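You operate a simulated robot arm through the tools that you are given. There is no shell and no other tool.

You run a simulated two-armed robot. Do the job below in one go: nothing can be reset, and whatever is moved stays where it is left.

TASK
Oil the framed patch on the transfer jig's rail, shut the tin, run the slide up to the stone.
Fine: brush back where it stood; hold the jig's bare end down while you push the slide all the way. Set down upright: brush. A coat counts when it lies all over at full strength: go over it till it gets no stronger.
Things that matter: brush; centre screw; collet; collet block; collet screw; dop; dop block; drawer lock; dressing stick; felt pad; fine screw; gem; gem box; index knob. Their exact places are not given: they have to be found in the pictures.

The check looks at the end state, three seconds after you hand in, the way a careful person would. Anything else that was tipped, shoved, dropped, spilled or broken makes it a failure.

THE ROBOT
Two 6-joint arms with two-finger parallel grippers on one trunk, on a base that moves. Base frame: it is fixed to the floor where the robot stands at the start and does not move with it; the origin is under the middle of the robot, x ahead of it, y to its left, z up. Lengths are in m, angles in rad, forces in N, time in s.
The left shoulder is at the start at [0.08, 0.216, 1.565], the right one opposite. With the tool pointing down near the work surface each hand reaches from about 0.1 to 0.74 m from the robot's upright axis, wherever it stands, measured 20 degrees to its own side. Places, roughly: brush [1.75, -0.25, 0.75]; centre screw [0.6, 1, 0.9]; collet [1.75, 0.25, 0.75]; collet block [1.75, 0.25, 0.75]; collet screw [1.5, 0.2, 0.9]; dop [2, 0, 0.75]; dop block [2, 0, 0.75]; drawer lock [1.1, 0.7, 0.9]; dressing stick [0, 1.25, 0.75]; fine screw [1.5, 0.1, 0.9]; gem [1.25, 0, 0.75]; gem box [0.25, 1.5, 0.75]; index knob [1.3, 0.3, 0.9]; index latch [1.2, 0.4, 0.9]; jig slide [1.5, 0, 0.9]; lap clamp [0.2, 1.3, 0.9]; oil tin [1.9, -0.2, 0.8]; pump can [0, 1.25, 0.75]; ring clip [0.6, 1, 0.9]; tin lid [2, -0.1, 0.9]; transfer jig [1.5, 0, 0.75]; tray (25x15x4 cm) [1, 0.4, 0.8]. Payload 3.43 kg a hand.
Tool frame (each hand has its own): the origin (TCP) lies between the finger pads and is the grasp point; the fingertips stand 0.03 m ahead of it; z points along the fingers, y is the line along which they close. The gripper opens to 0.094 m. The fingers are 0.028 m wide and 0.01 m thick; the gripper's body (0.05 by 0.096 m) begins 0.055 m behind the TCP.
Orientation is that of the tool frame in the base frame, as [roll, pitch, yaw] about the fixed x, y, z axes, in that order (R = Rz(yaw) Ry(pitch) Rx(roll)). With the fingers straight down and closing along the base's y, the tool's x points along the base's -x, its y along +y and its z along -z.

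THE INTERFACE
- The arms move only by the tool step_arm. It takes "left_rows", "right_rows" or both (then of equal length, played together; a hand with none holds still); each is a list of rows, each a list of 3 entries, a list of its own where there are three numbers: the shift along the tool's x, y, z in units of 40 mm (1.0 is 40 mm), then the turn, a rotation vector about the tool's x, y, z in units of 5 degrees (1.0 is 5 degrees), then the gripper command, from -1 (shut) to 1 (fully open), values between in proportion. In form: [[[dx, dy, dz], [rx, ry, rz], jaw], ...]. A call has 1 to 20 rows; each row shifts and turns the commanded pose from where the row before left it, along the tool's axes as they then stand. A call with a number of a shift or a turn outside -1 to 1 is refused whole. Each row takes 0.2 s and may step no farther than 0.05 m and 0.15 rad from the row before; otherwise, or with a gripper value out of range, the whole call is refused. Where a pose cannot be reached the arm comes as near as it can. A force on the tool above 50 N (or 10 N above the force at the start of the call, whichever is more), or a blocked arm, ends the call early, and 0.2 s more pass. Each finger travels about 0.072 m/s and halts on what it meets, pressing with about 24 N; the grip force reading is that of the motor and also rises with nothing between the fingers. The clock runs only during rows and for 0.2 s after the last one: add rows that do not move to give the fingers time. It gives the time, the measured TCP pose, the force on the tool (base axes), the opening and the grip force at its end, in the units of the frame above (readings bear some noise), with the torque about the TCP (base axes, N m) and any sound that the robot's microphone picked up, and new pictures: "show" is both (left out), scene, wrist or none (wrist: the cameras of the hands that moved).
- Cameras (640 x 400 px; columns grow to the right, rows downward): "scene" is now at [0.1153, 0.0024, 1.7324]; the picture's right is [0.04, -1.00, 0.00], its down [-0.66, -0.03, -0.75] and it looks along [0.75, 0.03, -0.66] (base axes); focal length 263 px, centre (320, 200). "left" rides on the left gripper at [0.076, -0.014, -0.102] in its tool frame; the picture's right is [0.18, 0.98, 0.00], its down [-0.75, 0.14, -0.64] and it looks along [-0.63, 0.12, 0.77] (tool axes); focal length 243 px, centre (320, 200). "right" rides on the right gripper at [0.076, 0.014, -0.103] in its tool frame; the picture's right is [-0.18, 0.98, 0.00], its down [-0.75, -0.14, -0.64] and it looks along [-0.63, -0.12, 0.77] (tool axes); focal length 243 px, centre (320, 200).
- lift_body(by): slides the trunk up (or, below 0, down) by that many m; the arms and the scene camera ride with it, the base frame stays. It gives what a move gives, with no picture.
- roll_base(legs): drives the robot by 1 to 6 legs, each [ahead, left, turn to the left] in m, m and rad, along the robot's own axes; the way and the turn of a leg run together, so that a leg with both is an arc; at most 1.5 m and 3.142 rad a leg. The arms and the cameras ride along, it lands a little off, and it stops where it bumps. It gives what a move gives, and a new picture of the scene camera.
- aim_head(pan, tilt): turns the head with the scene camera to pan (to the left, within 1.501 rad either way) and tilt (down, from -0.506 to 1.204), counted from straight ahead of the robot. It gives what a move gives, and a new picture of the scene camera.
- pixel_to_xyz(camera, pixels): for up to 12 pixels [column, row] of the newest picture of that camera ("zoom" is the newest enlarged one), the place [x, y, z] in the base frame of the surface seen there, good to about 0.002 m. The clock stands still meanwhile.
- enlarge(camera, box): a new picture of the part [left, top, right, bottom] of that camera's present view, enlarged. The clock stands still meanwhile.
- job_done(): hands the job in; it is judged then, once.

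Open the grippers and draw the arms clear of the work before you hand the job in, unless the task says otherwise.

The tools are called after "Request:" as a command line: name --argument value ..., lists and objects as JSON in quotes. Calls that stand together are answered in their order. step_arm: Moves the arms, as the interface text tells. Its arguments: {"type":"object","properties":{"left_rows":{"type":"array"},"right_rows":{"type":"array"},"show":{"type":"string","enum":["both","scene","wrist","none"]}},"required":[]} The other tools are called the same way: lift_body (by) moves the trunk up or down; roll_base (legs) drives the base; aim_head (pan, tilt) turns the head that bears the scene camera; pixel_to_xyz (camera, pixels) gives the place of the surface under pixels of a picture; enlarge (camera, box) takes an enlarged picture of a part of a camera's view; job_done () hands the job in.

At the start:

```text
time: 0.0
left_tool_pos: [0.5897, 0.2904, 1.0602]
left_tcp_rot: [3.141, 0.0, -3.142]
left_contact_force: [-0.2, -1.0, 0.0]
left_moment: [0.01, -0.01, -0.01]
left_gripper_width: 0.0942
left_finger_force: 0.0
right_tool_pos: [0.4091, -0.2083, 0.9981]
right_tcp_rot: [-3.139, 0.006, -3.141]
right_contact_force: [-0.1, -0.9, 1.0]
right_moment: [-0.02, 0.01, -0.02]
right_gripper_width: 0.094
right_finger_force: 0.0
trunk travel left (down, up): [-0.795, 0.045]
robot x, y, heading: [0.0009, 0.0016, -0.0]
head pan, tilt (commanded): [0.04, 0.726]
```

scene: 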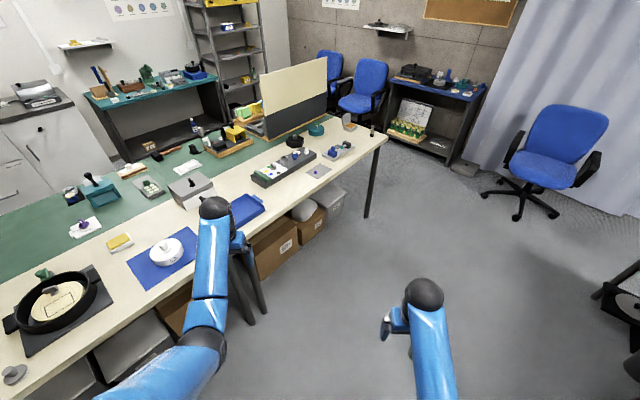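
right: 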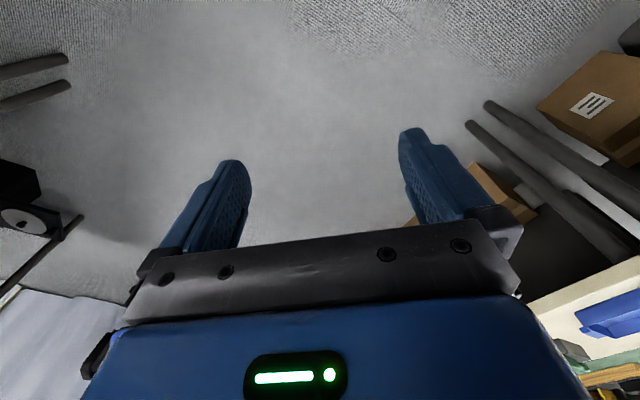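
left: 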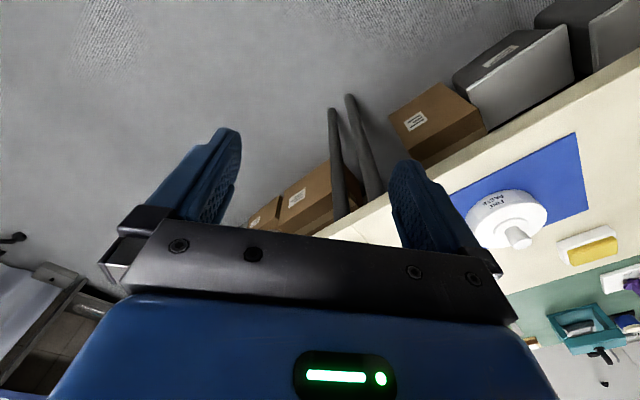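

The scene picture shows the bench running diagonally, with the jig around (285,168), a tin near (295,140) and things near (345,150). I enlarge that part first.

Request:
enlarge --camera "scene" --box '[230, 100, 400, 206]'

Request:
pixel_to_xyz --camera "scene" --pixels '[[285, 168], [295, 140], [340, 150], [317, 128], [320, 171], [372, 130], [348, 122], [245, 210], [386, 137], [190, 190]]'

```text
3.76 times, centred on (315, 153) of scene
```

zoom: 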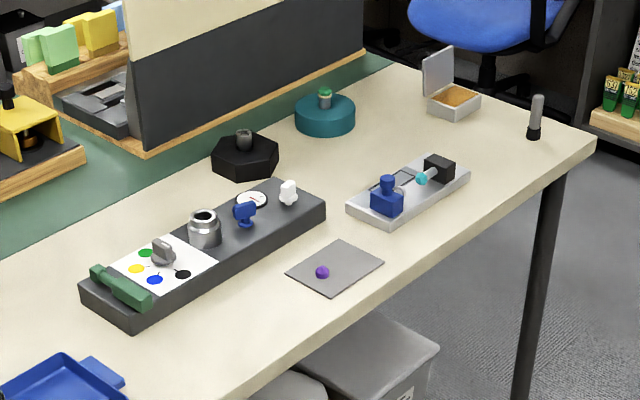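

```text
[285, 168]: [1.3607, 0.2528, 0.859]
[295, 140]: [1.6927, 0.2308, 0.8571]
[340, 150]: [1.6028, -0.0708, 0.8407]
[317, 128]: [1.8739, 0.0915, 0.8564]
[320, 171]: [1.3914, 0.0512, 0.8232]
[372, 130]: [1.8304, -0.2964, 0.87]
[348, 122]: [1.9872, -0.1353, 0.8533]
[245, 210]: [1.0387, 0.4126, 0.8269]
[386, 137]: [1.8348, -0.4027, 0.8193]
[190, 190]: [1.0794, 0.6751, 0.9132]
```

The jig is the silver plate with blue slide at about (340,150), the tin is the hinged silver box at (348,122), and the brush stands at (372,130). I measure the bench edge and jig points before driving.

Request:
pixel_to_xyz --camera "zoom" --pixels '[[592, 145], [430, 240], [250, 360], [388, 200], [388, 183], [405, 178], [421, 178], [440, 163], [350, 207], [467, 180], [455, 100], [534, 130]]'

Request:
pixel_to_xyz --camera "scene" --pixels '[[270, 232], [200, 288], [130, 345], [386, 140], [365, 127], [300, 205]]'

Request:
enlarge --camera "scene" --box '[315, 105, 395, 155]'

```text
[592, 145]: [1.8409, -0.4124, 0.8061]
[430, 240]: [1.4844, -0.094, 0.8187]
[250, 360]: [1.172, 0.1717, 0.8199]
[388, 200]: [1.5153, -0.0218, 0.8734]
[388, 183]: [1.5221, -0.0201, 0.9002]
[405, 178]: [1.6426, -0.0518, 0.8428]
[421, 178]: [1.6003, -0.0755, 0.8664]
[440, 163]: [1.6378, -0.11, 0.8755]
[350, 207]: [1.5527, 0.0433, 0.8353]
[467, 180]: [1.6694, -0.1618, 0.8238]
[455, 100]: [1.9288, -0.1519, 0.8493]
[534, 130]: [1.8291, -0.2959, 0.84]
```

```text
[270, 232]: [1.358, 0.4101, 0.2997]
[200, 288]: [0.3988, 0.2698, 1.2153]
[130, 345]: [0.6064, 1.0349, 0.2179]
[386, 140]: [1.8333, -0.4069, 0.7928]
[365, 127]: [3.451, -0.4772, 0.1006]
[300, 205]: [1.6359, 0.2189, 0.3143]
```

```text
8.00 times, centred on (355, 130) of scene
```

zoom: 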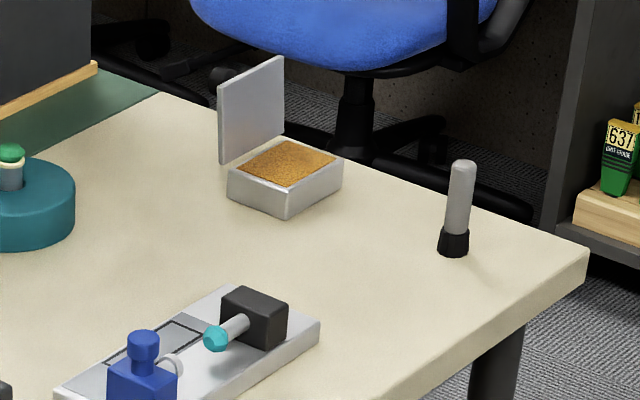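

The bench edge runs along (0.753,-0.658), so facing it means heading about 0.853 rad. I drive across the open floor to a point about 0.8 m off the edge, then turn to face it.

Request:
roll_base --legs '[[1.12, -0.85, 0], [0, 0, 0.853]]'

```text
time: 9.2
left_tool_pos: [1.2675, -0.2031, 1.0602]
left_tcp_rot: [-3.141, 0.0, -2.269]
left_contact_force: [0.0, -0.3, 0.1]
left_moment: [-0.01, 0.01, 0.03]
left_gripper_width: 0.0941
left_finger_force: 0.1
right_tool_pos: [1.5367, -0.6611, 0.9993]
right_tcp_rot: [-3.139, 0.005, -2.269]
right_contact_force: [0.1, 0.1, 0.1]
right_moment: [0.04, 0.01, 0.01]
right_gripper_width: 0.0941
right_finger_force: 0.1
trunk travel left (down, up): [-0.795, 0.045]
robot x, y, heading: [1.1135, -0.8435, 0.871]
head pan, tilt (commanded): [0.04, 0.726]
```

scene: 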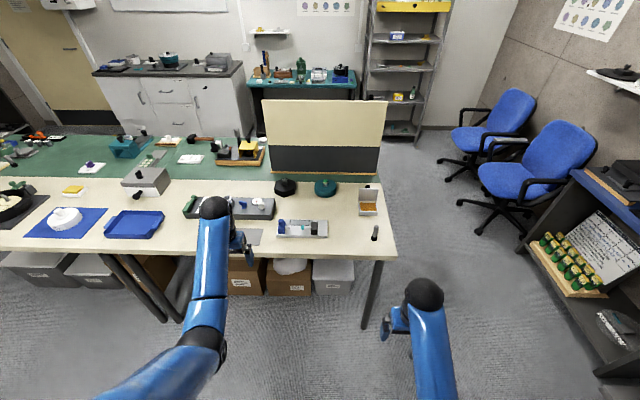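

The robot now faces the bench, with jig at (303,228), tin at (368,200), brush at (375,233). I enlarge and measure.

Request:
enlarge --camera "scene" --box '[256, 170, 400, 260]'

Request:
pixel_to_xyz --camera "scene" --pixels '[[390, 254], [300, 252], [100, 246], [375, 233], [368, 207], [282, 228], [290, 228], [303, 228], [312, 228], [322, 228], [368, 195]]'

```text
4.44 times, centred on (328, 215) of scene
```

zoom: 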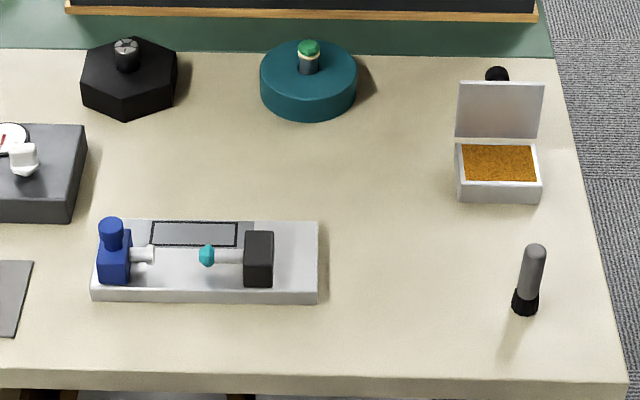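

```text
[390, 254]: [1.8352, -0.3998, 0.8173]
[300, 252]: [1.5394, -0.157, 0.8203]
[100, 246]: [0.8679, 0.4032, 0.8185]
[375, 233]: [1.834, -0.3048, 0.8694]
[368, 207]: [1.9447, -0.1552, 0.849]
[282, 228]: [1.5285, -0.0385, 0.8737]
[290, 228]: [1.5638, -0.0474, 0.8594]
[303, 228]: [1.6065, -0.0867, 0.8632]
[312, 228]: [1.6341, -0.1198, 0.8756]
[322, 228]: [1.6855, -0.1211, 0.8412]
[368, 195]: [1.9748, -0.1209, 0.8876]
```

Facing the bench, the jig's slide is at left (zoom 113,250), the stone on its rod points left from the black block, framed patch on the back strip, bare end at the right. I tilt the head down to see the base and clearance under the bench.

Request:
aim_head --pan 0.0 --tilt 1.2

```text
time: 10.1
left_tool_pos: [1.2685, -0.2032, 1.0607]
left_tcp_rot: [3.14, -0.002, -2.268]
left_contact_force: [0.2, 0.4, 0.5]
left_moment: [0.04, -0.02, 0.03]
left_gripper_width: 0.094
left_finger_force: 0.2
right_tool_pos: [1.5373, -0.6611, 0.999]
right_tcp_rot: [-3.139, 0.006, -2.27]
right_contact_force: [-0.1, 0.3, 0.4]
right_moment: [0.03, -0.02, 0.01]
right_gripper_width: 0.0939
right_finger_force: 0.1
trunk travel left (down, up): [-0.795, 0.045]
robot x, y, heading: [1.1125, -0.8433, 0.872]
head pan, tilt (commanded): [0.0, 1.201]
```

scene: 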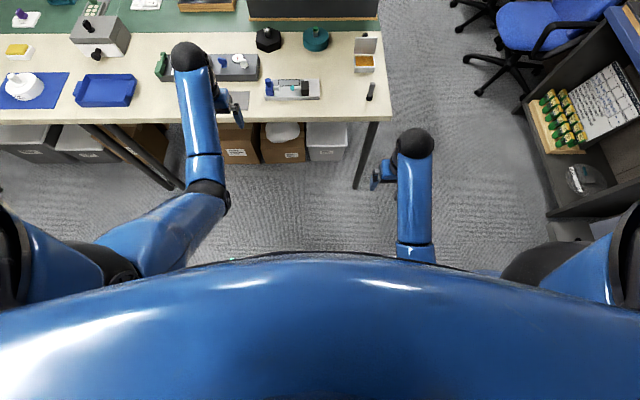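

The blue trunk fills the lower half from row ~255; I measure its front, the floor under the bench edge and the boxes' fronts.

Request:
pixel_to_xyz --camera "scene" --pixels '[[320, 262], [320, 300], [320, 380], [240, 158], [284, 158], [330, 158], [40, 160], [165, 185], [357, 187], [320, 245]]'

```text
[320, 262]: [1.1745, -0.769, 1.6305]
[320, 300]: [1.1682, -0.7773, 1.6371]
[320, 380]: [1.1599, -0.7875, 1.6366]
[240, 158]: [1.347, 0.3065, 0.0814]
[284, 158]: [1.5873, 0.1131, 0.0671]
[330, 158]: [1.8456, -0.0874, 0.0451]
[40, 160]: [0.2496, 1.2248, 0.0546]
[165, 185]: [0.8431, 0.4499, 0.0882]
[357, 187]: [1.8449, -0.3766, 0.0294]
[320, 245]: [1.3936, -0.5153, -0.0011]
```

Boxes are 0.24 m behind the bench edge and the base front is under 0.43 m from the axis, so advancing 0.43 m is clear. I drive ahead slowly and tilt the head back after.

Request:
roll_base --legs '[[0.43, 0.0, 0.006]]'

Request:
aim_head --pan -0.1 --tilt 0.95

```text
time: 12.7
left_tool_pos: [1.5408, 0.1274, 1.0615]
left_tcp_rot: [3.141, 0.003, -2.266]
left_contact_force: [0.2, -0.4, -0.4]
left_moment: [0.03, -0.01, 0.0]
left_gripper_width: 0.0938
left_finger_force: 0.1
right_tool_pos: [1.8116, -0.3306, 0.9989]
right_tcp_rot: [-3.139, 0.006, -2.263]
right_contact_force: [0.0, -0.4, -0.2]
right_moment: [0.02, -0.01, 0.01]
right_gripper_width: 0.0939
right_finger_force: 0.0
trunk travel left (down, up): [-0.795, 0.045]
robot x, y, heading: [1.3873, -0.5113, 0.878]
head pan, tilt (commanded): [0.0, 1.201]
```

scene: 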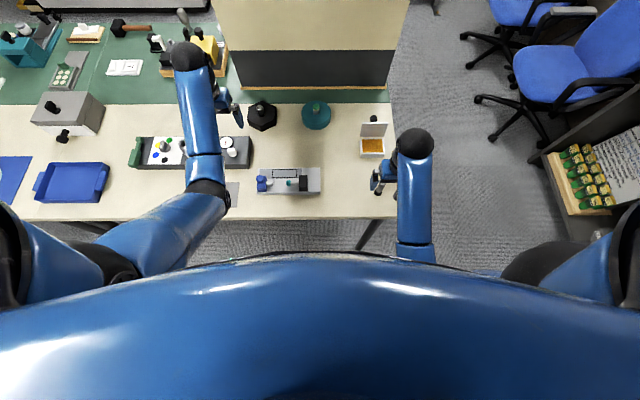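

```text
time: 13.5
left_tool_pos: [1.5422, 0.1252, 1.0601]
left_tcp_rot: [-3.141, 0.0, -2.267]
left_contact_force: [0.1, 0.3, -1.3]
left_moment: [-0.03, -0.02, -0.01]
left_gripper_width: 0.0942
left_finger_force: 0.1
right_tool_pos: [1.8122, -0.3291, 0.9991]
right_tcp_rot: [-3.14, 0.005, -2.264]
right_contact_force: [-0.6, 0.2, -0.7]
right_moment: [0.0, 0.02, 0.01]
right_gripper_width: 0.0941
right_finger_force: 0.0
trunk travel left (down, up): [-0.795, 0.045]
robot x, y, heading: [1.3884, -0.5101, 0.877]
head pan, tilt (commanded): [-0.099, 0.949]
```

scene: 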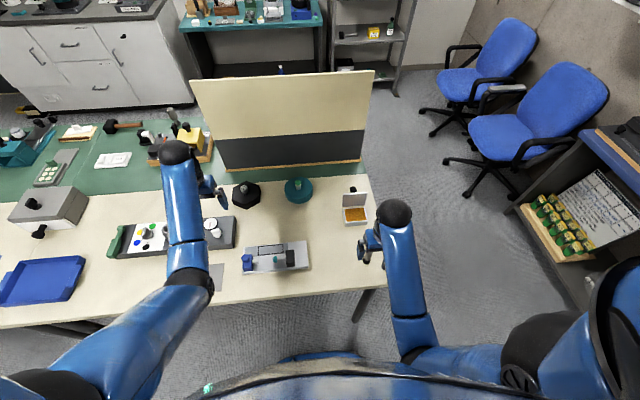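

The right hand is now almost above the brush. I look through the right camera and zoom the scene on the jig and tin.

Request:
enlarge --camera "right" --box '[0, 0, 640, 400]'

Request:
enlarge --camera "scene" --box '[220, 170, 400, 282]'

Request:
enlarge --camera "left" --box '[0, 0, 640, 400]'

```text
1.00 times, centred on (320, 200) of right (not enlarged: the box is as wide or as high as the picture)
```

zoom: 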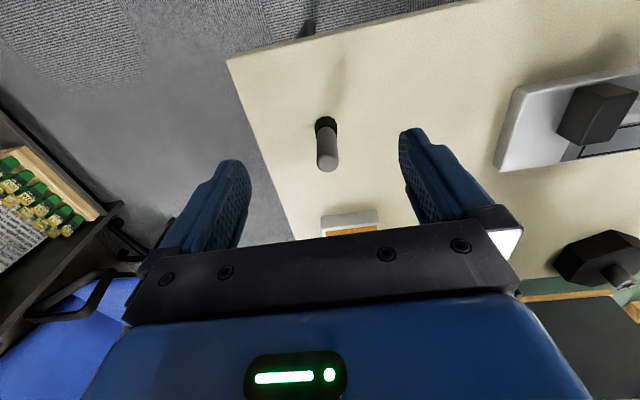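

```text
3.56 times, centred on (310, 226) of scene
```

zoom: 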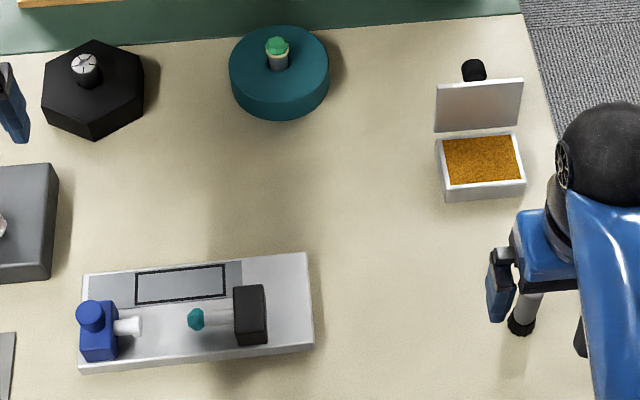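

```text
1.00 times, centred on (320, 200) of left (not enlarged: the box is as wide or as high as the picture)
```

zoom: 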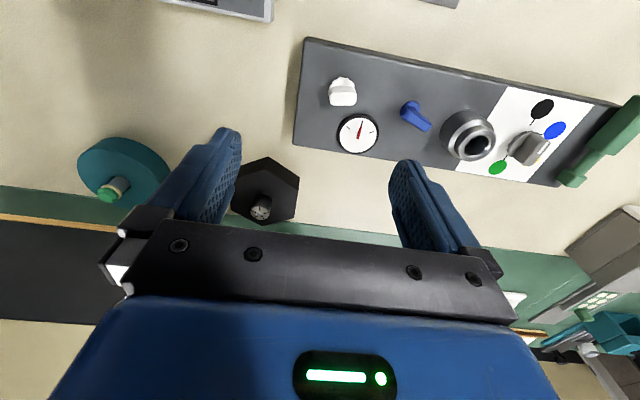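

The brush stands at (326,150) in the right picture, nearly between the fingers. I measure its top and foot and the bench there, and tin and jig features from the scene zoom.

Request:
pixel_to_xyz --camera "right" --pixels '[[327, 163], [327, 155], [326, 140], [326, 122], [318, 126], [336, 126], [326, 110], [320, 140], [335, 140], [320, 168], [335, 168]]'

Request:
enlarge --camera "right" --box '[240, 80, 400, 180]'

Request:
enlarge --camera "scene" --box '[236, 230, 320, 282]'

```text
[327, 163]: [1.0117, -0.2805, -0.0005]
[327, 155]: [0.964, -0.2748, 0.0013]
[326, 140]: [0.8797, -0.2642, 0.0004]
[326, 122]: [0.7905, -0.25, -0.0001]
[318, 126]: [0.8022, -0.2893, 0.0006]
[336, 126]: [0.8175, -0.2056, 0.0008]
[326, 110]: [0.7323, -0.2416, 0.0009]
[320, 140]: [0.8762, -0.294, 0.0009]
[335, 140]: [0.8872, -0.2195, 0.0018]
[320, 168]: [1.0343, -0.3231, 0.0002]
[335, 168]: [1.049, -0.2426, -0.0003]
```

```text
4.00 times, centred on (320, 130) of right
```

zoom: 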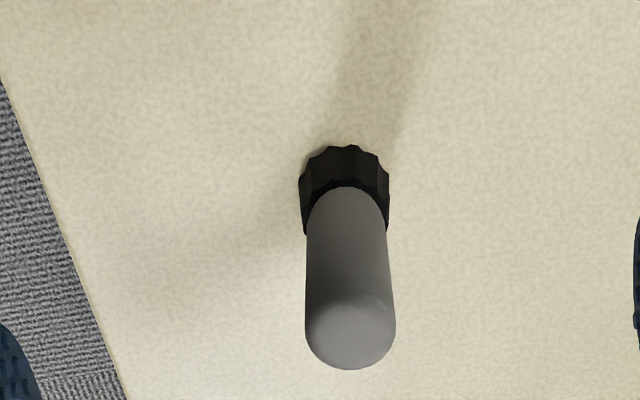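

```text
7.62 times, centred on (278, 256) of scene
```

zoom: 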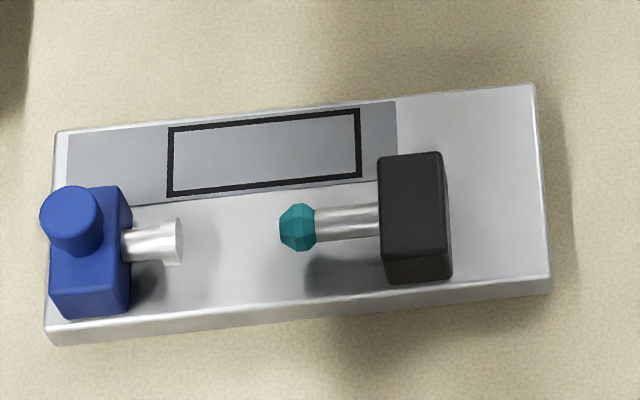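

The right camera's own newest picture was the starting one, so those numbers are not the brush. First I measure the jig in the present zoom: patch corners, slide, stone, block, plate corners.

Request:
pixel_to_xyz --camera "zoom" --pixels '[[170, 130], [172, 193], [358, 112], [360, 175], [265, 152], [60, 138], [530, 92], [545, 275], [50, 325], [490, 190], [70, 195], [300, 225]]'

Request:
pixel_to_xyz --camera "zoom" --pixels '[[90, 265], [118, 200], [112, 310], [180, 240], [150, 235], [345, 220], [410, 170], [410, 270], [440, 160], [90, 285], [230, 250], [68, 225]]'

```text
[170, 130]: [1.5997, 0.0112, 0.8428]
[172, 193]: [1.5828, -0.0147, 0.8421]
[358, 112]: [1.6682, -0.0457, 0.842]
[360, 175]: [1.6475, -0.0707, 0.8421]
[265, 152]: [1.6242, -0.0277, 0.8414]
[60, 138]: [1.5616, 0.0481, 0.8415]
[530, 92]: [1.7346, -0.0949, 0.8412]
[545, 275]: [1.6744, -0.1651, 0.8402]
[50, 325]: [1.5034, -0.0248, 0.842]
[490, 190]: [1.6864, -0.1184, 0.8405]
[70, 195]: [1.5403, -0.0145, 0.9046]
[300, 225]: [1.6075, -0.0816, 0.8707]
```

```text
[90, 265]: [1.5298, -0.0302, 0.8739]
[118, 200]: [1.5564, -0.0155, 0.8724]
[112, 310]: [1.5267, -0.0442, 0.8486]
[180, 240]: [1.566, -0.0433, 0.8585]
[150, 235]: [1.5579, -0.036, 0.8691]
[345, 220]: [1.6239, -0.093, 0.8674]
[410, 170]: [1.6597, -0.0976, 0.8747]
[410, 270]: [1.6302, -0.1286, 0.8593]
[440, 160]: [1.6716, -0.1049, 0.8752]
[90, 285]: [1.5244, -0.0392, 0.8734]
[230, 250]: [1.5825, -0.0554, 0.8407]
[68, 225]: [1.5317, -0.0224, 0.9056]
```

In robot axes the jig plate is aligned (forward 0.447–0.541, right −0.223–0), patch forward 0.505–0.536, right −0.170–−0.082. I move the left hand 0.1 m further left out of the way and hold the right still to refresh pictures.

Request:
step_arm --left_rows '[[[0, 0.85, -0.3], [0, 0, 0], 1], [[0, 0.85, -0.3], [0, 0, 0], 1], [[0, 0.85, 0], [0, 0, 0], 1], [[0, 0, 0], [0, 0, 0], 1]]' --right_rows '[[[0, 0, 0], [0, 0, 0], 1], [[0, 0, 0], [0, 0, 0], 1], [[0, 0, 0], [0, 0, 0], 1], [[0, 0, 0], [0, 0, 0], 1]]' --show "both"

Request:
pixel_to_xyz --camera "right" --pixels '[[327, 165], [327, 155], [326, 145], [326, 135], [318, 126], [326, 120], [326, 110], [320, 150], [334, 150], [350, 222], [350, 150], [327, 170]]'

```text
time: 14.5
left_tool_pos: [1.4664, 0.1966, 1.0774]
left_tcp_rot: [-3.141, 0.0, -2.265]
left_contact_force: [0.2, -0.2, 0.3]
left_moment: [0.01, -0.04, -0.02]
left_gripper_width: 0.0942
left_finger_force: 0.0
left hand out of reach, approached as far as the arm can: row 2
right_tool_pos: [1.8122, -0.3291, 0.9995]
right_tcp_rot: [-3.138, 0.005, -2.264]
right_contact_force: [-0.2, -0.1, -1.2]
right_moment: [-0.02, -0.01, -0.02]
right_gripper_width: 0.094
right_finger_force: 0.0
trunk travel left (down, up): [-0.795, 0.045]
robot x, y, heading: [1.3887, -0.5066, 0.877]
head pan, tilt (commanded): [-0.099, 0.949]
```

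scene: 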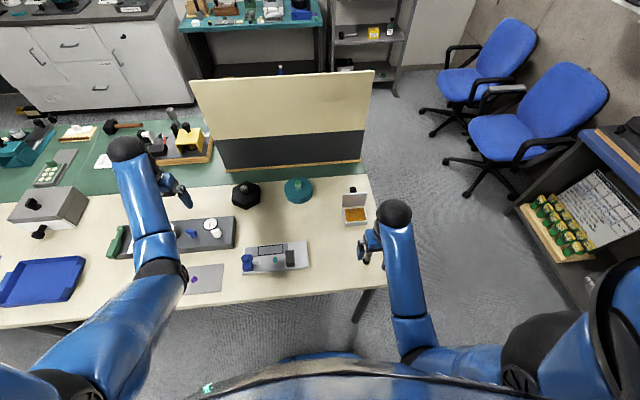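
right: 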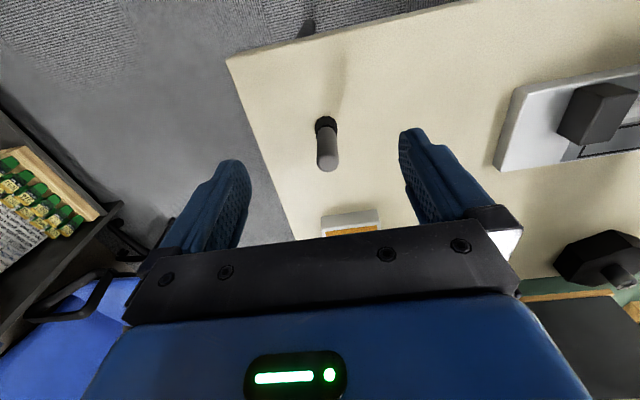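
left: 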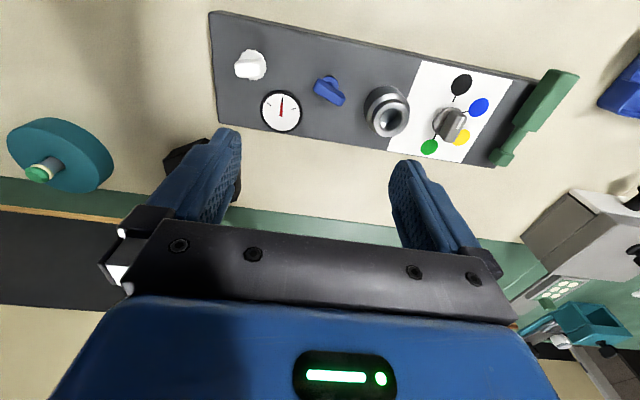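

```text
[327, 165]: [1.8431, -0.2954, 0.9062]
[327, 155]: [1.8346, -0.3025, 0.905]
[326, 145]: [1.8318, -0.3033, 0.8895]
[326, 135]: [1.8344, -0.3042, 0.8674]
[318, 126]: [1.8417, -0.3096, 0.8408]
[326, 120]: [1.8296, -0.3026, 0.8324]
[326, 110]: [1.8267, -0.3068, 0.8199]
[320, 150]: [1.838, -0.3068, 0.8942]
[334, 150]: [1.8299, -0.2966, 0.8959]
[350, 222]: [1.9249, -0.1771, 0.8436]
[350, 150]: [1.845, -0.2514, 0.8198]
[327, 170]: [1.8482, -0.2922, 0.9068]
```

The brush stands at about (1.841,-0.298), top z 0.907, bench z 0.82. I enlarge the tin in the scene picture to measure it before gripping the brush.

Request:
enlarge --camera "scene" --box '[330, 180, 380, 211]'

Request:
pixel_to_xyz --camera "scene" --pixels '[[355, 215], [347, 209], [365, 208], [348, 221], [366, 220], [344, 206], [369, 220], [345, 200], [355, 198], [365, 196], [356, 203], [354, 190]]'

```text
12.80 times, centred on (355, 196) of scene
```

zoom: 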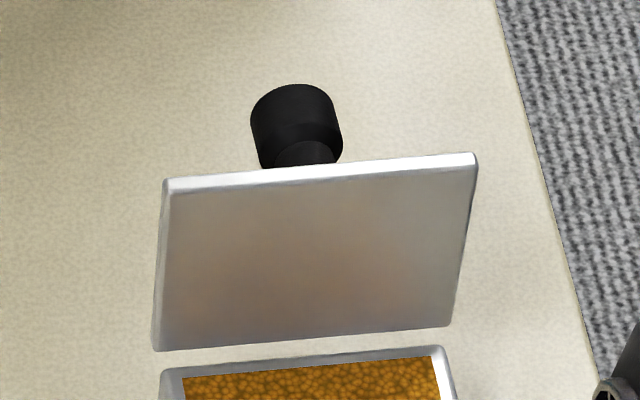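

```text
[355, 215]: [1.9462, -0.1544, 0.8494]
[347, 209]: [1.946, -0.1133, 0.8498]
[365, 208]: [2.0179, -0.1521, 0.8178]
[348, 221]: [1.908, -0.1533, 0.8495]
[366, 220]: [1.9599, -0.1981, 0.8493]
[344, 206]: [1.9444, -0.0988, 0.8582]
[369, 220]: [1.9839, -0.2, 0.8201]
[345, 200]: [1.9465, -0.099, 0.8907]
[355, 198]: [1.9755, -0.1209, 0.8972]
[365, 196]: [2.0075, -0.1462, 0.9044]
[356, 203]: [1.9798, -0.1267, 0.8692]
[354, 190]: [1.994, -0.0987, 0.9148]
```

The brush centre is 0.042 m ahead of the right TCP and about 2 mm right. I move the right hand forward with open fingers, still above the brush, and look.

Request:
step_arm --right_rows '[[[-0.52, -0.03, 0], [0, 0, 0], 1], [[-0.52, -0.03, 0], [0, 0, 0], 1], [[0, 0, 0.5], [0, 0, 0], 1], [[0, 0, 0.25], [0, 0, 0], 1], [[0, 0, 0], [0, 0, 0], 1]]' --show "both"

```text
time: 15.7
left_tool_pos: [1.4655, 0.1975, 1.0774]
left_tcp_rot: [3.14, -0.002, -2.266]
left_contact_force: [0.0, 0.2, -0.5]
left_moment: [0.0, 0.02, 0.03]
left_gripper_width: 0.094
left_finger_force: 0.0
right_tool_pos: [1.8402, -0.2977, 0.9692]
right_tcp_rot: [-3.14, 0.006, -2.263]
right_contact_force: [0.0, -0.2, 0.1]
right_moment: [0.0, 0.01, -0.02]
right_gripper_width: 0.094
right_finger_force: 0.0
trunk travel left (down, up): [-0.795, 0.045]
robot x, y, heading: [1.3857, -0.5121, 0.879]
head pan, tilt (commanded): [-0.099, 0.949]
```

scene: 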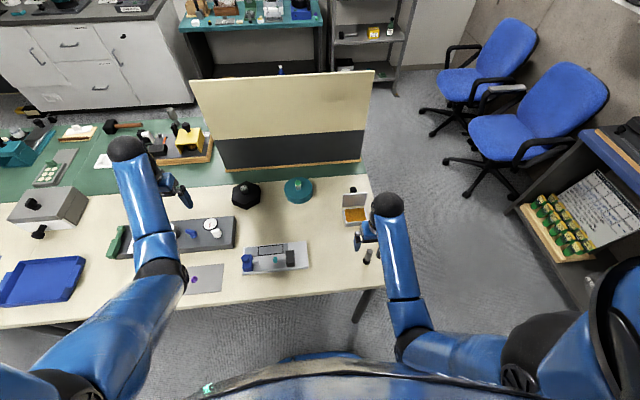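
right: 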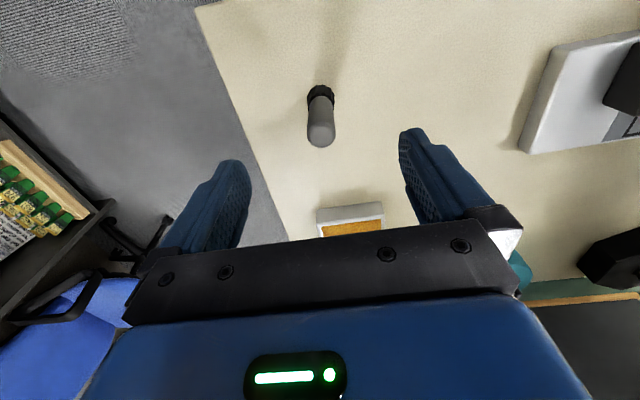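

The brush top shows at (321,135), about where the grasp axis projects (320,137). I check its exact position.

Request:
pixel_to_xyz --camera "right" --pixels '[[321, 128], [321, 135], [321, 142], [312, 135], [330, 135], [321, 110], [314, 110], [328, 110]]'

Request:
enlarge --camera "right" --box '[256, 70, 384, 150]'

```text
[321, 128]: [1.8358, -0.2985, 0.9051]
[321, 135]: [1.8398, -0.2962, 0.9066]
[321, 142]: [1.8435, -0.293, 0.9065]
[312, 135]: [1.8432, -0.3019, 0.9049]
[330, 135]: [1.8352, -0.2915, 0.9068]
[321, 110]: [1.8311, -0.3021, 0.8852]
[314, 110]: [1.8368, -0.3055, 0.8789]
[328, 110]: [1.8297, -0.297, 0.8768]
```

```text
5.00 times, centred on (320, 110) of right
```

zoom: 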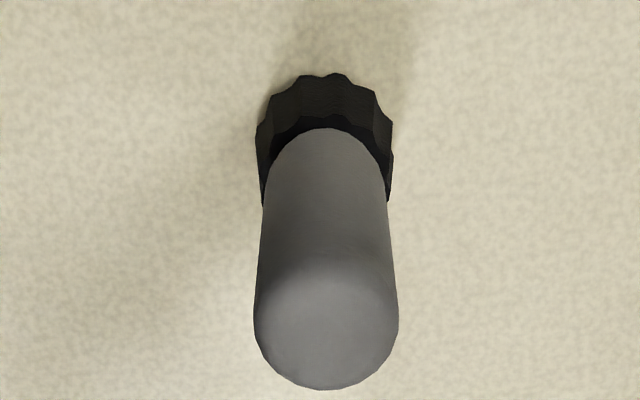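

The brush centre is within 2 mm of the grasp axis. I descend to TCP z≈0.882 and close on the handle.

Request:
step_arm --right_rows '[[[0, 0.04, 0.8], [0, 0, 0], 1], [[0, 0, 0.8], [0, 0, 0], 1], [[0, 0, 0.58], [0, 0, 0], 1], [[0, 0, 0], [0, 0, 0], 1], [[0, 0, 0], [0, 0, 0], 0], [[0, 0, 0], [0, 0, 0], -0.4], [[0, 0, 0], [0, 0, 0], -1], [[0, 0, 0], [0, 0, 0], -1], [[0, 0, 0], [0, 0, 0], -1], [[0, 0, 0], [0, 0, 0], -1]]' --show "both"

```text
time: 17.9
left_tool_pos: [1.4662, 0.1979, 1.077]
left_tcp_rot: [-3.141, 0.001, -2.265]
left_contact_force: [0.2, 0.6, -0.2]
left_moment: [-0.01, 0.04, -0.03]
left_gripper_width: 0.0942
left_finger_force: 0.0
right_tool_pos: [1.8409, -0.2971, 0.882]
right_tcp_rot: [-3.141, 0.005, -2.264]
right_contact_force: [-0.9, -0.1, 0.2]
right_moment: [0.02, -0.02, 0.02]
right_gripper_width: 0.0207
right_finger_force: 23.7
trunk travel left (down, up): [-0.795, 0.045]
robot x, y, heading: [1.3885, -0.51, 0.877]
head pan, tilt (commanded): [-0.099, 0.949]
```

scene: 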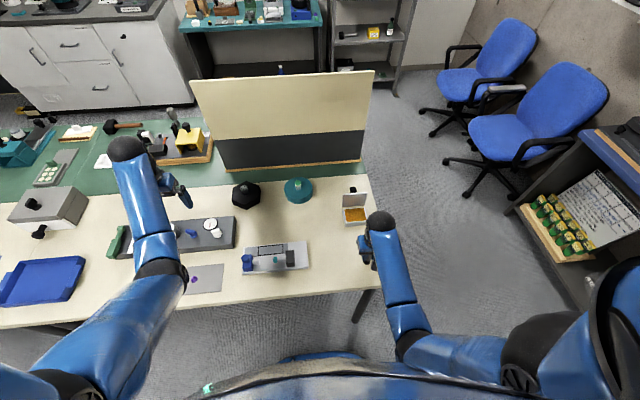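
right: 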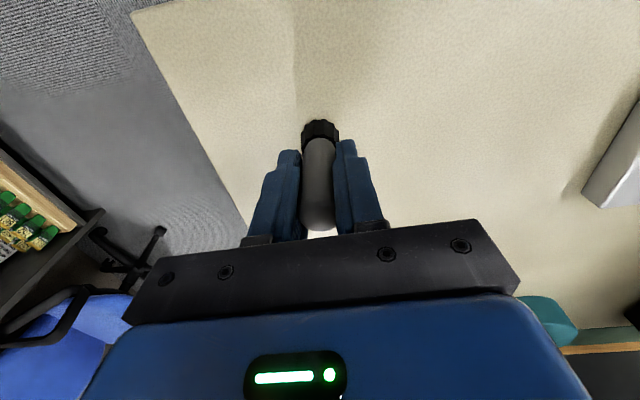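

The brush is held (width 0.0207, 23.7 N) at TCP (1.8409,−0.2971,0.882). I lift it 0.07 m and carry it forward 0.177 m to over the oil tin.

Request:
step_arm --right_rows '[[[0, 0, -0.6], [0, 0, 0], -1], [[0, 0, -0.6], [0, 0, 0], -1], [[0, 0, -0.6], [0, 0, 0], -1], [[0, 0, 0], [0, 0, 0], -1], [[-0.74, 0.03, 0], [0, 0, 0], -1], [[-0.74, 0.03, 0], [0, 0, 0], -1], [[-0.74, 0.03, 0], [0, 0, 0], -1], [[-0.74, 0.03, 0], [0, 0, 0], -1], [[-0.74, 0.03, 0], [0, 0, 0], -1], [[-0.74, 0, 0], [0, 0, 0], -1], [[0, 0, 0], [0, 0, 0], -1], [[0, 0, 0], [0, 0, 0], -1]]' --show "both"

```text
time: 20.5
left_tool_pos: [1.4649, 0.1963, 1.0781]
left_tcp_rot: [3.141, 0.001, -2.265]
left_contact_force: [-0.7, 0.1, 0.7]
left_moment: [0.0, 0.0, -0.01]
left_gripper_width: 0.094
left_finger_force: 0.1
right_tool_pos: [1.9484, -0.157, 0.9551]
right_tcp_rot: [-3.14, 0.007, -2.265]
right_contact_force: [-0.1, 0.1, -0.5]
right_moment: [0.02, 0.01, 0.0]
right_gripper_width: 0.0209
right_finger_force: 23.9
trunk travel left (down, up): [-0.795, 0.045]
robot x, y, heading: [1.39, -0.512, 0.875]
head pan, tilt (commanded): [-0.099, 0.949]
```

scene: 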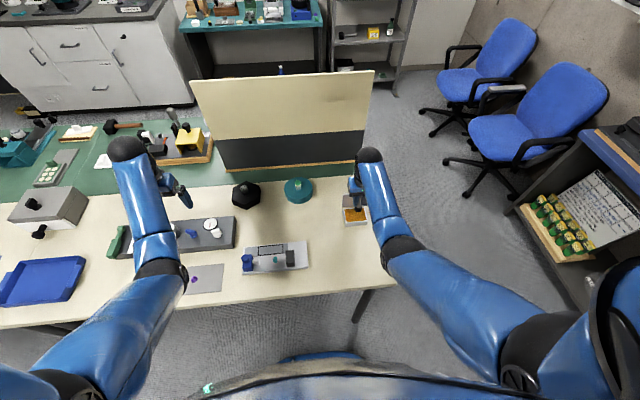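
right: 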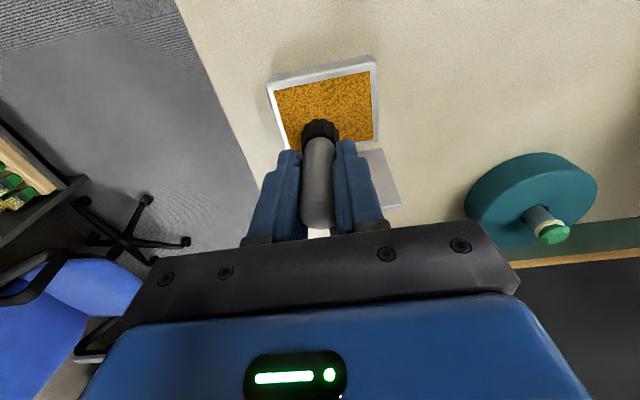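

Projecting straight down, the brush would meet the oil at about (320,114), close to the middle of the amber area. I measure the oil's edges in this picture.

Request:
pixel_to_xyz --camera "right" --pixels '[[320, 112], [278, 88], [370, 72], [290, 145], [374, 138], [268, 85], [376, 60], [385, 155], [400, 205], [360, 155]]'

```text
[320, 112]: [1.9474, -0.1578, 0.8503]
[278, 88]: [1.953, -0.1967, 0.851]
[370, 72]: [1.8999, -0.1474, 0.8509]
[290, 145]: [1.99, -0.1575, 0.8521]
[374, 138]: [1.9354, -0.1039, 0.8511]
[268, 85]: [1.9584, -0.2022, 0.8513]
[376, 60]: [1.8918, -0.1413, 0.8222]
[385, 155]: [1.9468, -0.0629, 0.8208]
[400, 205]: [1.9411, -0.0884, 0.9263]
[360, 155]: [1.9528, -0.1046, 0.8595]
```

The oil centre is (1.945,−0.151) at z 0.851 and the brush is over it. I lower the brush until its tip just enters the oil, watching the force.

Request:
step_arm --right_rows '[[[0, 0, 0.5], [0, 0, 0], -1], [[0, 0, 0.4], [0, 0, 0], -1], [[0, 0, 0.15], [0, 0, 0], -1], [[0, 0, 0.1], [0, 0, 0], -1], [[0, 0, 0], [0, 0, 0], -1]]' --show "wrist"

```text
time: 21.7
left_tool_pos: [1.4652, 0.1958, 1.0786]
left_tcp_rot: [-3.141, 0.003, -2.264]
left_contact_force: [0.9, -0.1, 0.4]
left_moment: [0.02, 0.0, 0.02]
left_gripper_width: 0.0939
left_finger_force: 0.0
right_tool_pos: [1.9486, -0.1571, 0.9111]
right_tcp_rot: [-3.141, 0.011, -2.265]
right_contact_force: [4.2, -0.4, 20.9]
right_moment: [-0.16, -0.25, -0.02]
right_gripper_width: 0.0212
right_finger_force: 23.9
trunk travel left (down, up): [-0.795, 0.045]
robot x, y, heading: [1.3865, -0.51, 0.872]
head pan, tilt (commanded): [-0.099, 0.949]
```

right: 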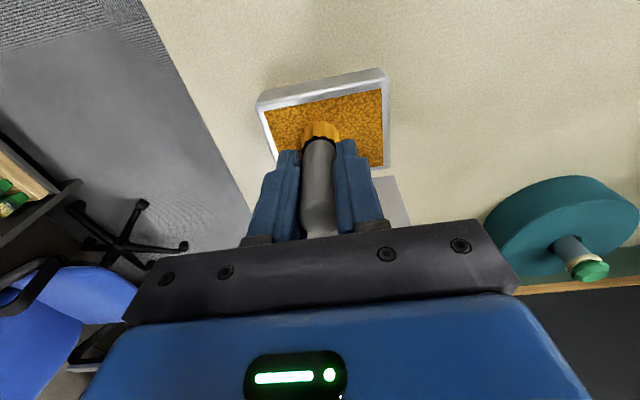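

The bristles turned amber, so the brush is loaded (force 21 N on the oil bed). I raise it straight up 0.06 m and carry it left and back to over the right end of the framed patch.

Request:
step_arm --right_rows '[[[0, 0, -0.3], [0, 0, 0], -1], [[0, 0, -0.6], [0, 0, 0], -1], [[0, 0, -0.6], [0, 0, 0], -1], [[0.27, 0.75, 0], [0, 0, 0], -1], [[0.27, 0.75, 0], [0, 0, 0], -1], [[0.27, 0.75, 0], [0, 0, 0], -1], [[0.27, 0.75, 0], [0, 0, 0], -1], [[0.27, 0.75, 0], [0, 0, 0], -1], [[0.27, 0.75, 0], [0, 0, 0], -1], [[0.27, 0.75, 0], [0, 0, 0], -1], [[0.27, 0.75, 0], [0, 0, 0], -1], [[0.27, 0.75, 0], [0, 0, 0], -1], [[0.27, 0.75, 0], [0, 0, 0], -1], [[0, 0, 0], [0, 0, 0], -1], [[0, 0, 0], [0, 0, 0], -1]]' --show "both"

```text
time: 24.9
left_tool_pos: [1.4661, 0.1972, 1.0761]
left_tcp_rot: [3.14, 0.0, -2.265]
left_contact_force: [0.0, 0.0, -0.5]
left_moment: [0.02, 0.02, -0.01]
left_gripper_width: 0.0941
left_finger_force: 0.0
right_tool_pos: [1.6502, -0.0493, 0.968]
right_tcp_rot: [-3.14, 0.006, -2.264]
right_contact_force: [-0.5, 0.1, -0.1]
right_moment: [-0.01, 0.01, 0.0]
right_gripper_width: 0.021
right_finger_force: 23.9
trunk travel left (down, up): [-0.795, 0.045]
robot x, y, heading: [1.3875, -0.5122, 0.875]
head pan, tilt (commanded): [-0.099, 0.949]
```

scene: 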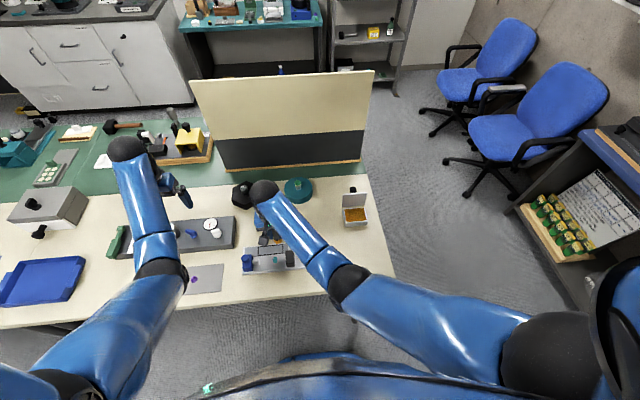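
right: 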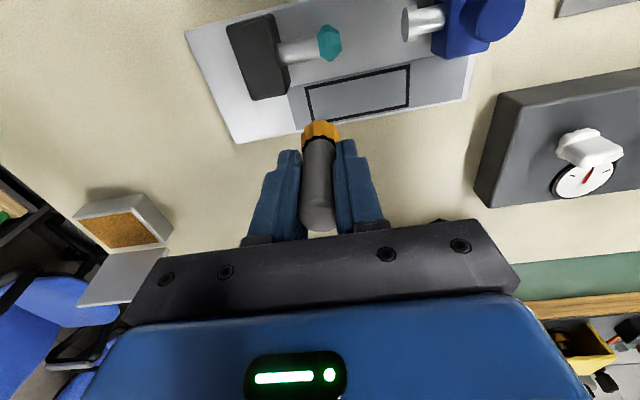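

Straight down from the brush is about (320,106), just inside the patch's right end in this picture. I measure the frame corners here to place the strokes.

Request:
enlarge --camera "right" --box '[270, 30, 430, 130]'

```text
4.00 times, centred on (350, 80) of right
```

zoom: 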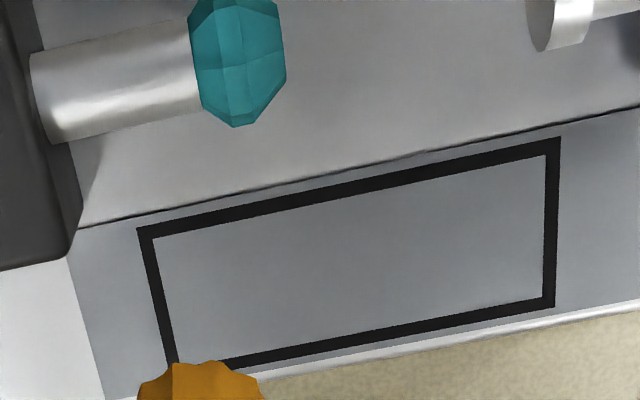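

The frame's inner corners in the zoom are (153,238), (547,155), (543,297) and about (178,362). I measure them.

Request:
pixel_to_xyz --camera "zoom" --pixels '[[153, 238], [547, 155], [543, 297], [178, 360], [350, 268], [138, 228], [560, 138], [553, 306], [240, 90], [100, 395], [90, 228]]'

```text
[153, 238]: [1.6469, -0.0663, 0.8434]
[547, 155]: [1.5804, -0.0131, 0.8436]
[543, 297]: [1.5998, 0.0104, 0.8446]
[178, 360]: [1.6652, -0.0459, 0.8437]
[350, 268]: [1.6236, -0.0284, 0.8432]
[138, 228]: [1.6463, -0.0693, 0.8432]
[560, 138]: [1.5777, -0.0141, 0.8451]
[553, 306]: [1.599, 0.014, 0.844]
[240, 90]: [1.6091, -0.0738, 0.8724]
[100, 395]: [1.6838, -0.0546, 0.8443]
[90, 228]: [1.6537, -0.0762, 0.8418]
```

The patch centre is (1.623,−0.029), about 83×29 mm. I lower the brush close to the surface at the right end, finishing with a fine step to feel contact.

Request:
step_arm --right_rows '[[[0, 0, 0.6], [0, 0, 0], -1], [[0, 0, 0.6], [0, 0, 0], -1], [[0, 0, 0.3], [0, 0, 0], -1], [[0, 0, 0.05], [0, 0, 0], -1], [[0, 0, 0], [0, 0, 0], -1]]' --show "wrist"

```text
time: 26.1
left_tool_pos: [1.4649, 0.1968, 1.0773]
left_tcp_rot: [-3.141, 0.0, -2.266]
left_contact_force: [-0.5, 0.1, -0.2]
left_moment: [-0.01, 0.04, -0.03]
left_gripper_width: 0.0941
left_finger_force: 0.0
right_tool_pos: [1.648, -0.0489, 0.9065]
right_tcp_rot: [-3.138, 0.005, -2.262]
right_contact_force: [-0.4, -0.1, 0.5]
right_moment: [0.02, 0.02, 0.01]
right_gripper_width: 0.0208
right_finger_force: 24.2
trunk travel left (down, up): [-0.795, 0.045]
robot x, y, heading: [1.3862, -0.5104, 0.876]
head pan, tilt (commanded): [-0.099, 0.949]
```

right: 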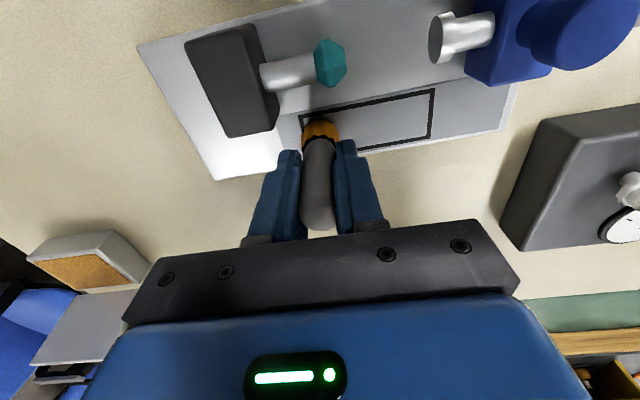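

No contact yet at z 0.9065. I lower 2.4 mm in small steps to find touch.

Request:
step_arm --right_rows '[[[0, 0, 0.03], [0, 0, 0], -1], [[0, 0, 0.03], [0, 0, 0], -1], [[0, 0, 0], [0, 0, 0], -1]]' --show "none"

```text
time: 26.9
left_tool_pos: [1.4647, 0.1963, 1.0787]
left_tcp_rot: [3.141, -0.002, -2.265]
left_contact_force: [-0.6, 0.0, 0.1]
left_moment: [0.01, -0.02, 0.01]
left_gripper_width: 0.0942
left_finger_force: 0.1
right_tool_pos: [1.6494, -0.0491, 0.9059]
right_tcp_rot: [-3.141, 0.011, -2.265]
right_contact_force: [0.7, 0.4, 13.1]
right_moment: [0.07, 0.15, 0.0]
right_gripper_width: 0.0209
right_finger_force: 24.1
trunk travel left (down, up): [-0.795, 0.045]
robot x, y, heading: [1.389, -0.5119, 0.876]
head pan, tilt (commanded): [-0.099, 0.949]
```

Touch with 13 N. I ease off 0.5 mm and make a stroke left along the patch (6.8 cm), then look.

Request:
step_arm --right_rows '[[[0, 0, -0.013], [0, 0, 0], -1], [[0, 0.2, 0], [0, 0, 0], -1], [[0, 0.25, 0], [0, 0, 0], -1], [[0, 0.25, 0], [0, 0, 0], -1], [[0, 0.25, 0], [0, 0, 0], -1], [[0, 0.25, 0], [0, 0, 0], -1], [[0, 0.25, 0], [0, 0, 0], -1], [[0, 0.25, 0], [0, 0, 0], -1], [[0, 0, 0], [0, 0, 0], -1]]' --show "wrist"

```text
time: 28.9
left_tool_pos: [1.465, 0.1953, 1.0779]
left_tcp_rot: [3.14, 0.001, -2.266]
left_contact_force: [-0.3, 0.7, -0.5]
left_moment: [0.0, 0.01, -0.03]
left_gripper_width: 0.094
left_finger_force: 0.1
right_tool_pos: [1.5961, -0.0056, 0.9047]
right_tcp_rot: [-3.14, 0.007, -2.264]
right_contact_force: [-0.7, 0.4, 5.4]
right_moment: [0.02, 0.13, 0.04]
right_gripper_width: 0.0206
right_finger_force: 24.2
trunk travel left (down, up): [-0.795, 0.045]
robot x, y, heading: [1.3874, -0.5098, 0.877]
head pan, tilt (commanded): [-0.099, 0.949]
```

right: 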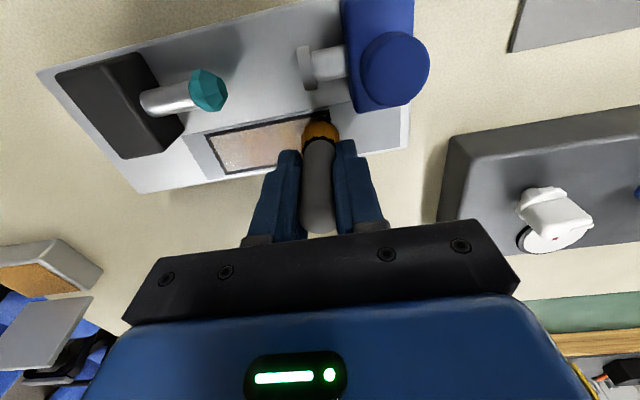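

The stroke left an orange tint on the patch. I enlarge to see how it lies.

Request:
enlarge --camera "right" --box '[190, 90, 350, 190]'

```text
4.00 times, centred on (270, 140) of right
```

zoom: 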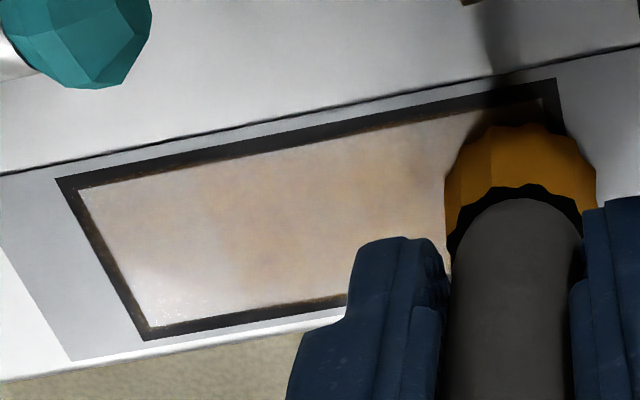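

The coat covers the patch but is still thin. I go over it back and forth, with ±4 mm offsets across, at the same light pressure.

Request:
step_arm --right_rows '[[[-0.1, 0, 0], [0, 0, 0], -1], [[0, -0.28, 0], [0, 0, 0], -1], [[0, -0.28, 0], [0, 0, 0], -1], [[0, -0.28, 0], [0, 0, 0], -1], [[0, -0.28, 0], [0, 0, 0], -1], [[0, -0.28, 0], [0, 0, 0], -1], [[0, -0.28, 0], [0, 0, 0], -1], [[0.2, 0, 0], [0, 0, 0], -1], [[0, 0.28, 0], [0, 0, 0], -1], [[0, 0.28, 0], [0, 0, 0], -1], [[0, 0.28, 0], [0, 0, 0], -1], [[0, 0.28, 0], [0, 0, 0], -1], [[0, 0.28, 0], [0, 0, 0], -1], [[0, 0.28, 0], [0, 0, 0], -1], [[-0.1, 0, 0], [0, 0, 0], -1], [[0, -0.34, 0], [0, 0, 0], -1], [[0, -0.34, 0], [0, 0, 0], -1], [[0, -0.34, 0], [0, 0, 0], -1], [[0, -0.34, 0], [0, 0, 0], -1], [[0, -0.32, 0], [0, 0, 0], -1]]' --show "wrist"

Request:
enlarge --camera "right" --box '[280, 60, 460, 172]'

```text
time: 30.7
left_tool_pos: [1.4642, 0.1937, 1.0789]
left_tcp_rot: [3.14, 0.001, -2.264]
left_contact_force: [0.2, 0.7, -0.9]
left_moment: [-0.03, 0.0, -0.04]
left_gripper_width: 0.0939
left_finger_force: 0.1
right_tool_pos: [1.6484, -0.0132, 0.8933]
right_tcp_rot: [3.137, 0.017, -2.265]
right_contact_force: [-6.7, -8.6, 30.3]
right_moment: [-0.69, 0.46, -0.04]
right_gripper_width: 0.0204
right_finger_force: 24.2
right hand out of reach, approached as far as the arm can: row 3, 4, 5, 6, 7, 8
trunk travel left (down, up): [-0.795, 0.045]
robot x, y, heading: [1.3877, -0.5115, 0.875]
head pan, tilt (commanded): [-0.099, 0.949]
stopped in row 8 (right hand): the force on the tool passed its limit at 52 N (the readings are from after the stop); the commanded pose is now the measured one
```

right: 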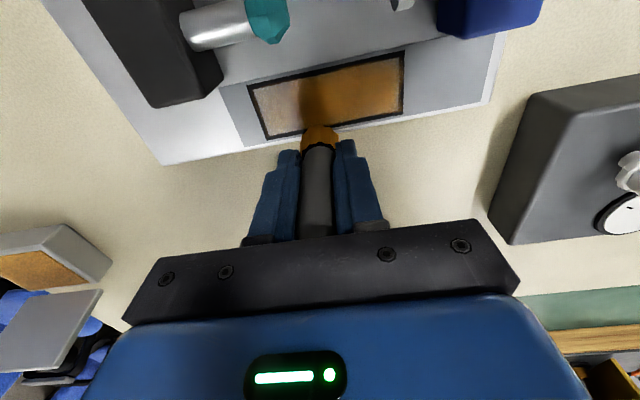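

```text
3.56 times, centred on (370, 116) of right
```

zoom: 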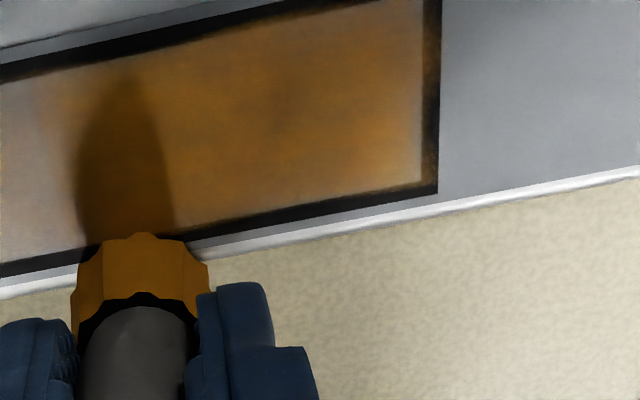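

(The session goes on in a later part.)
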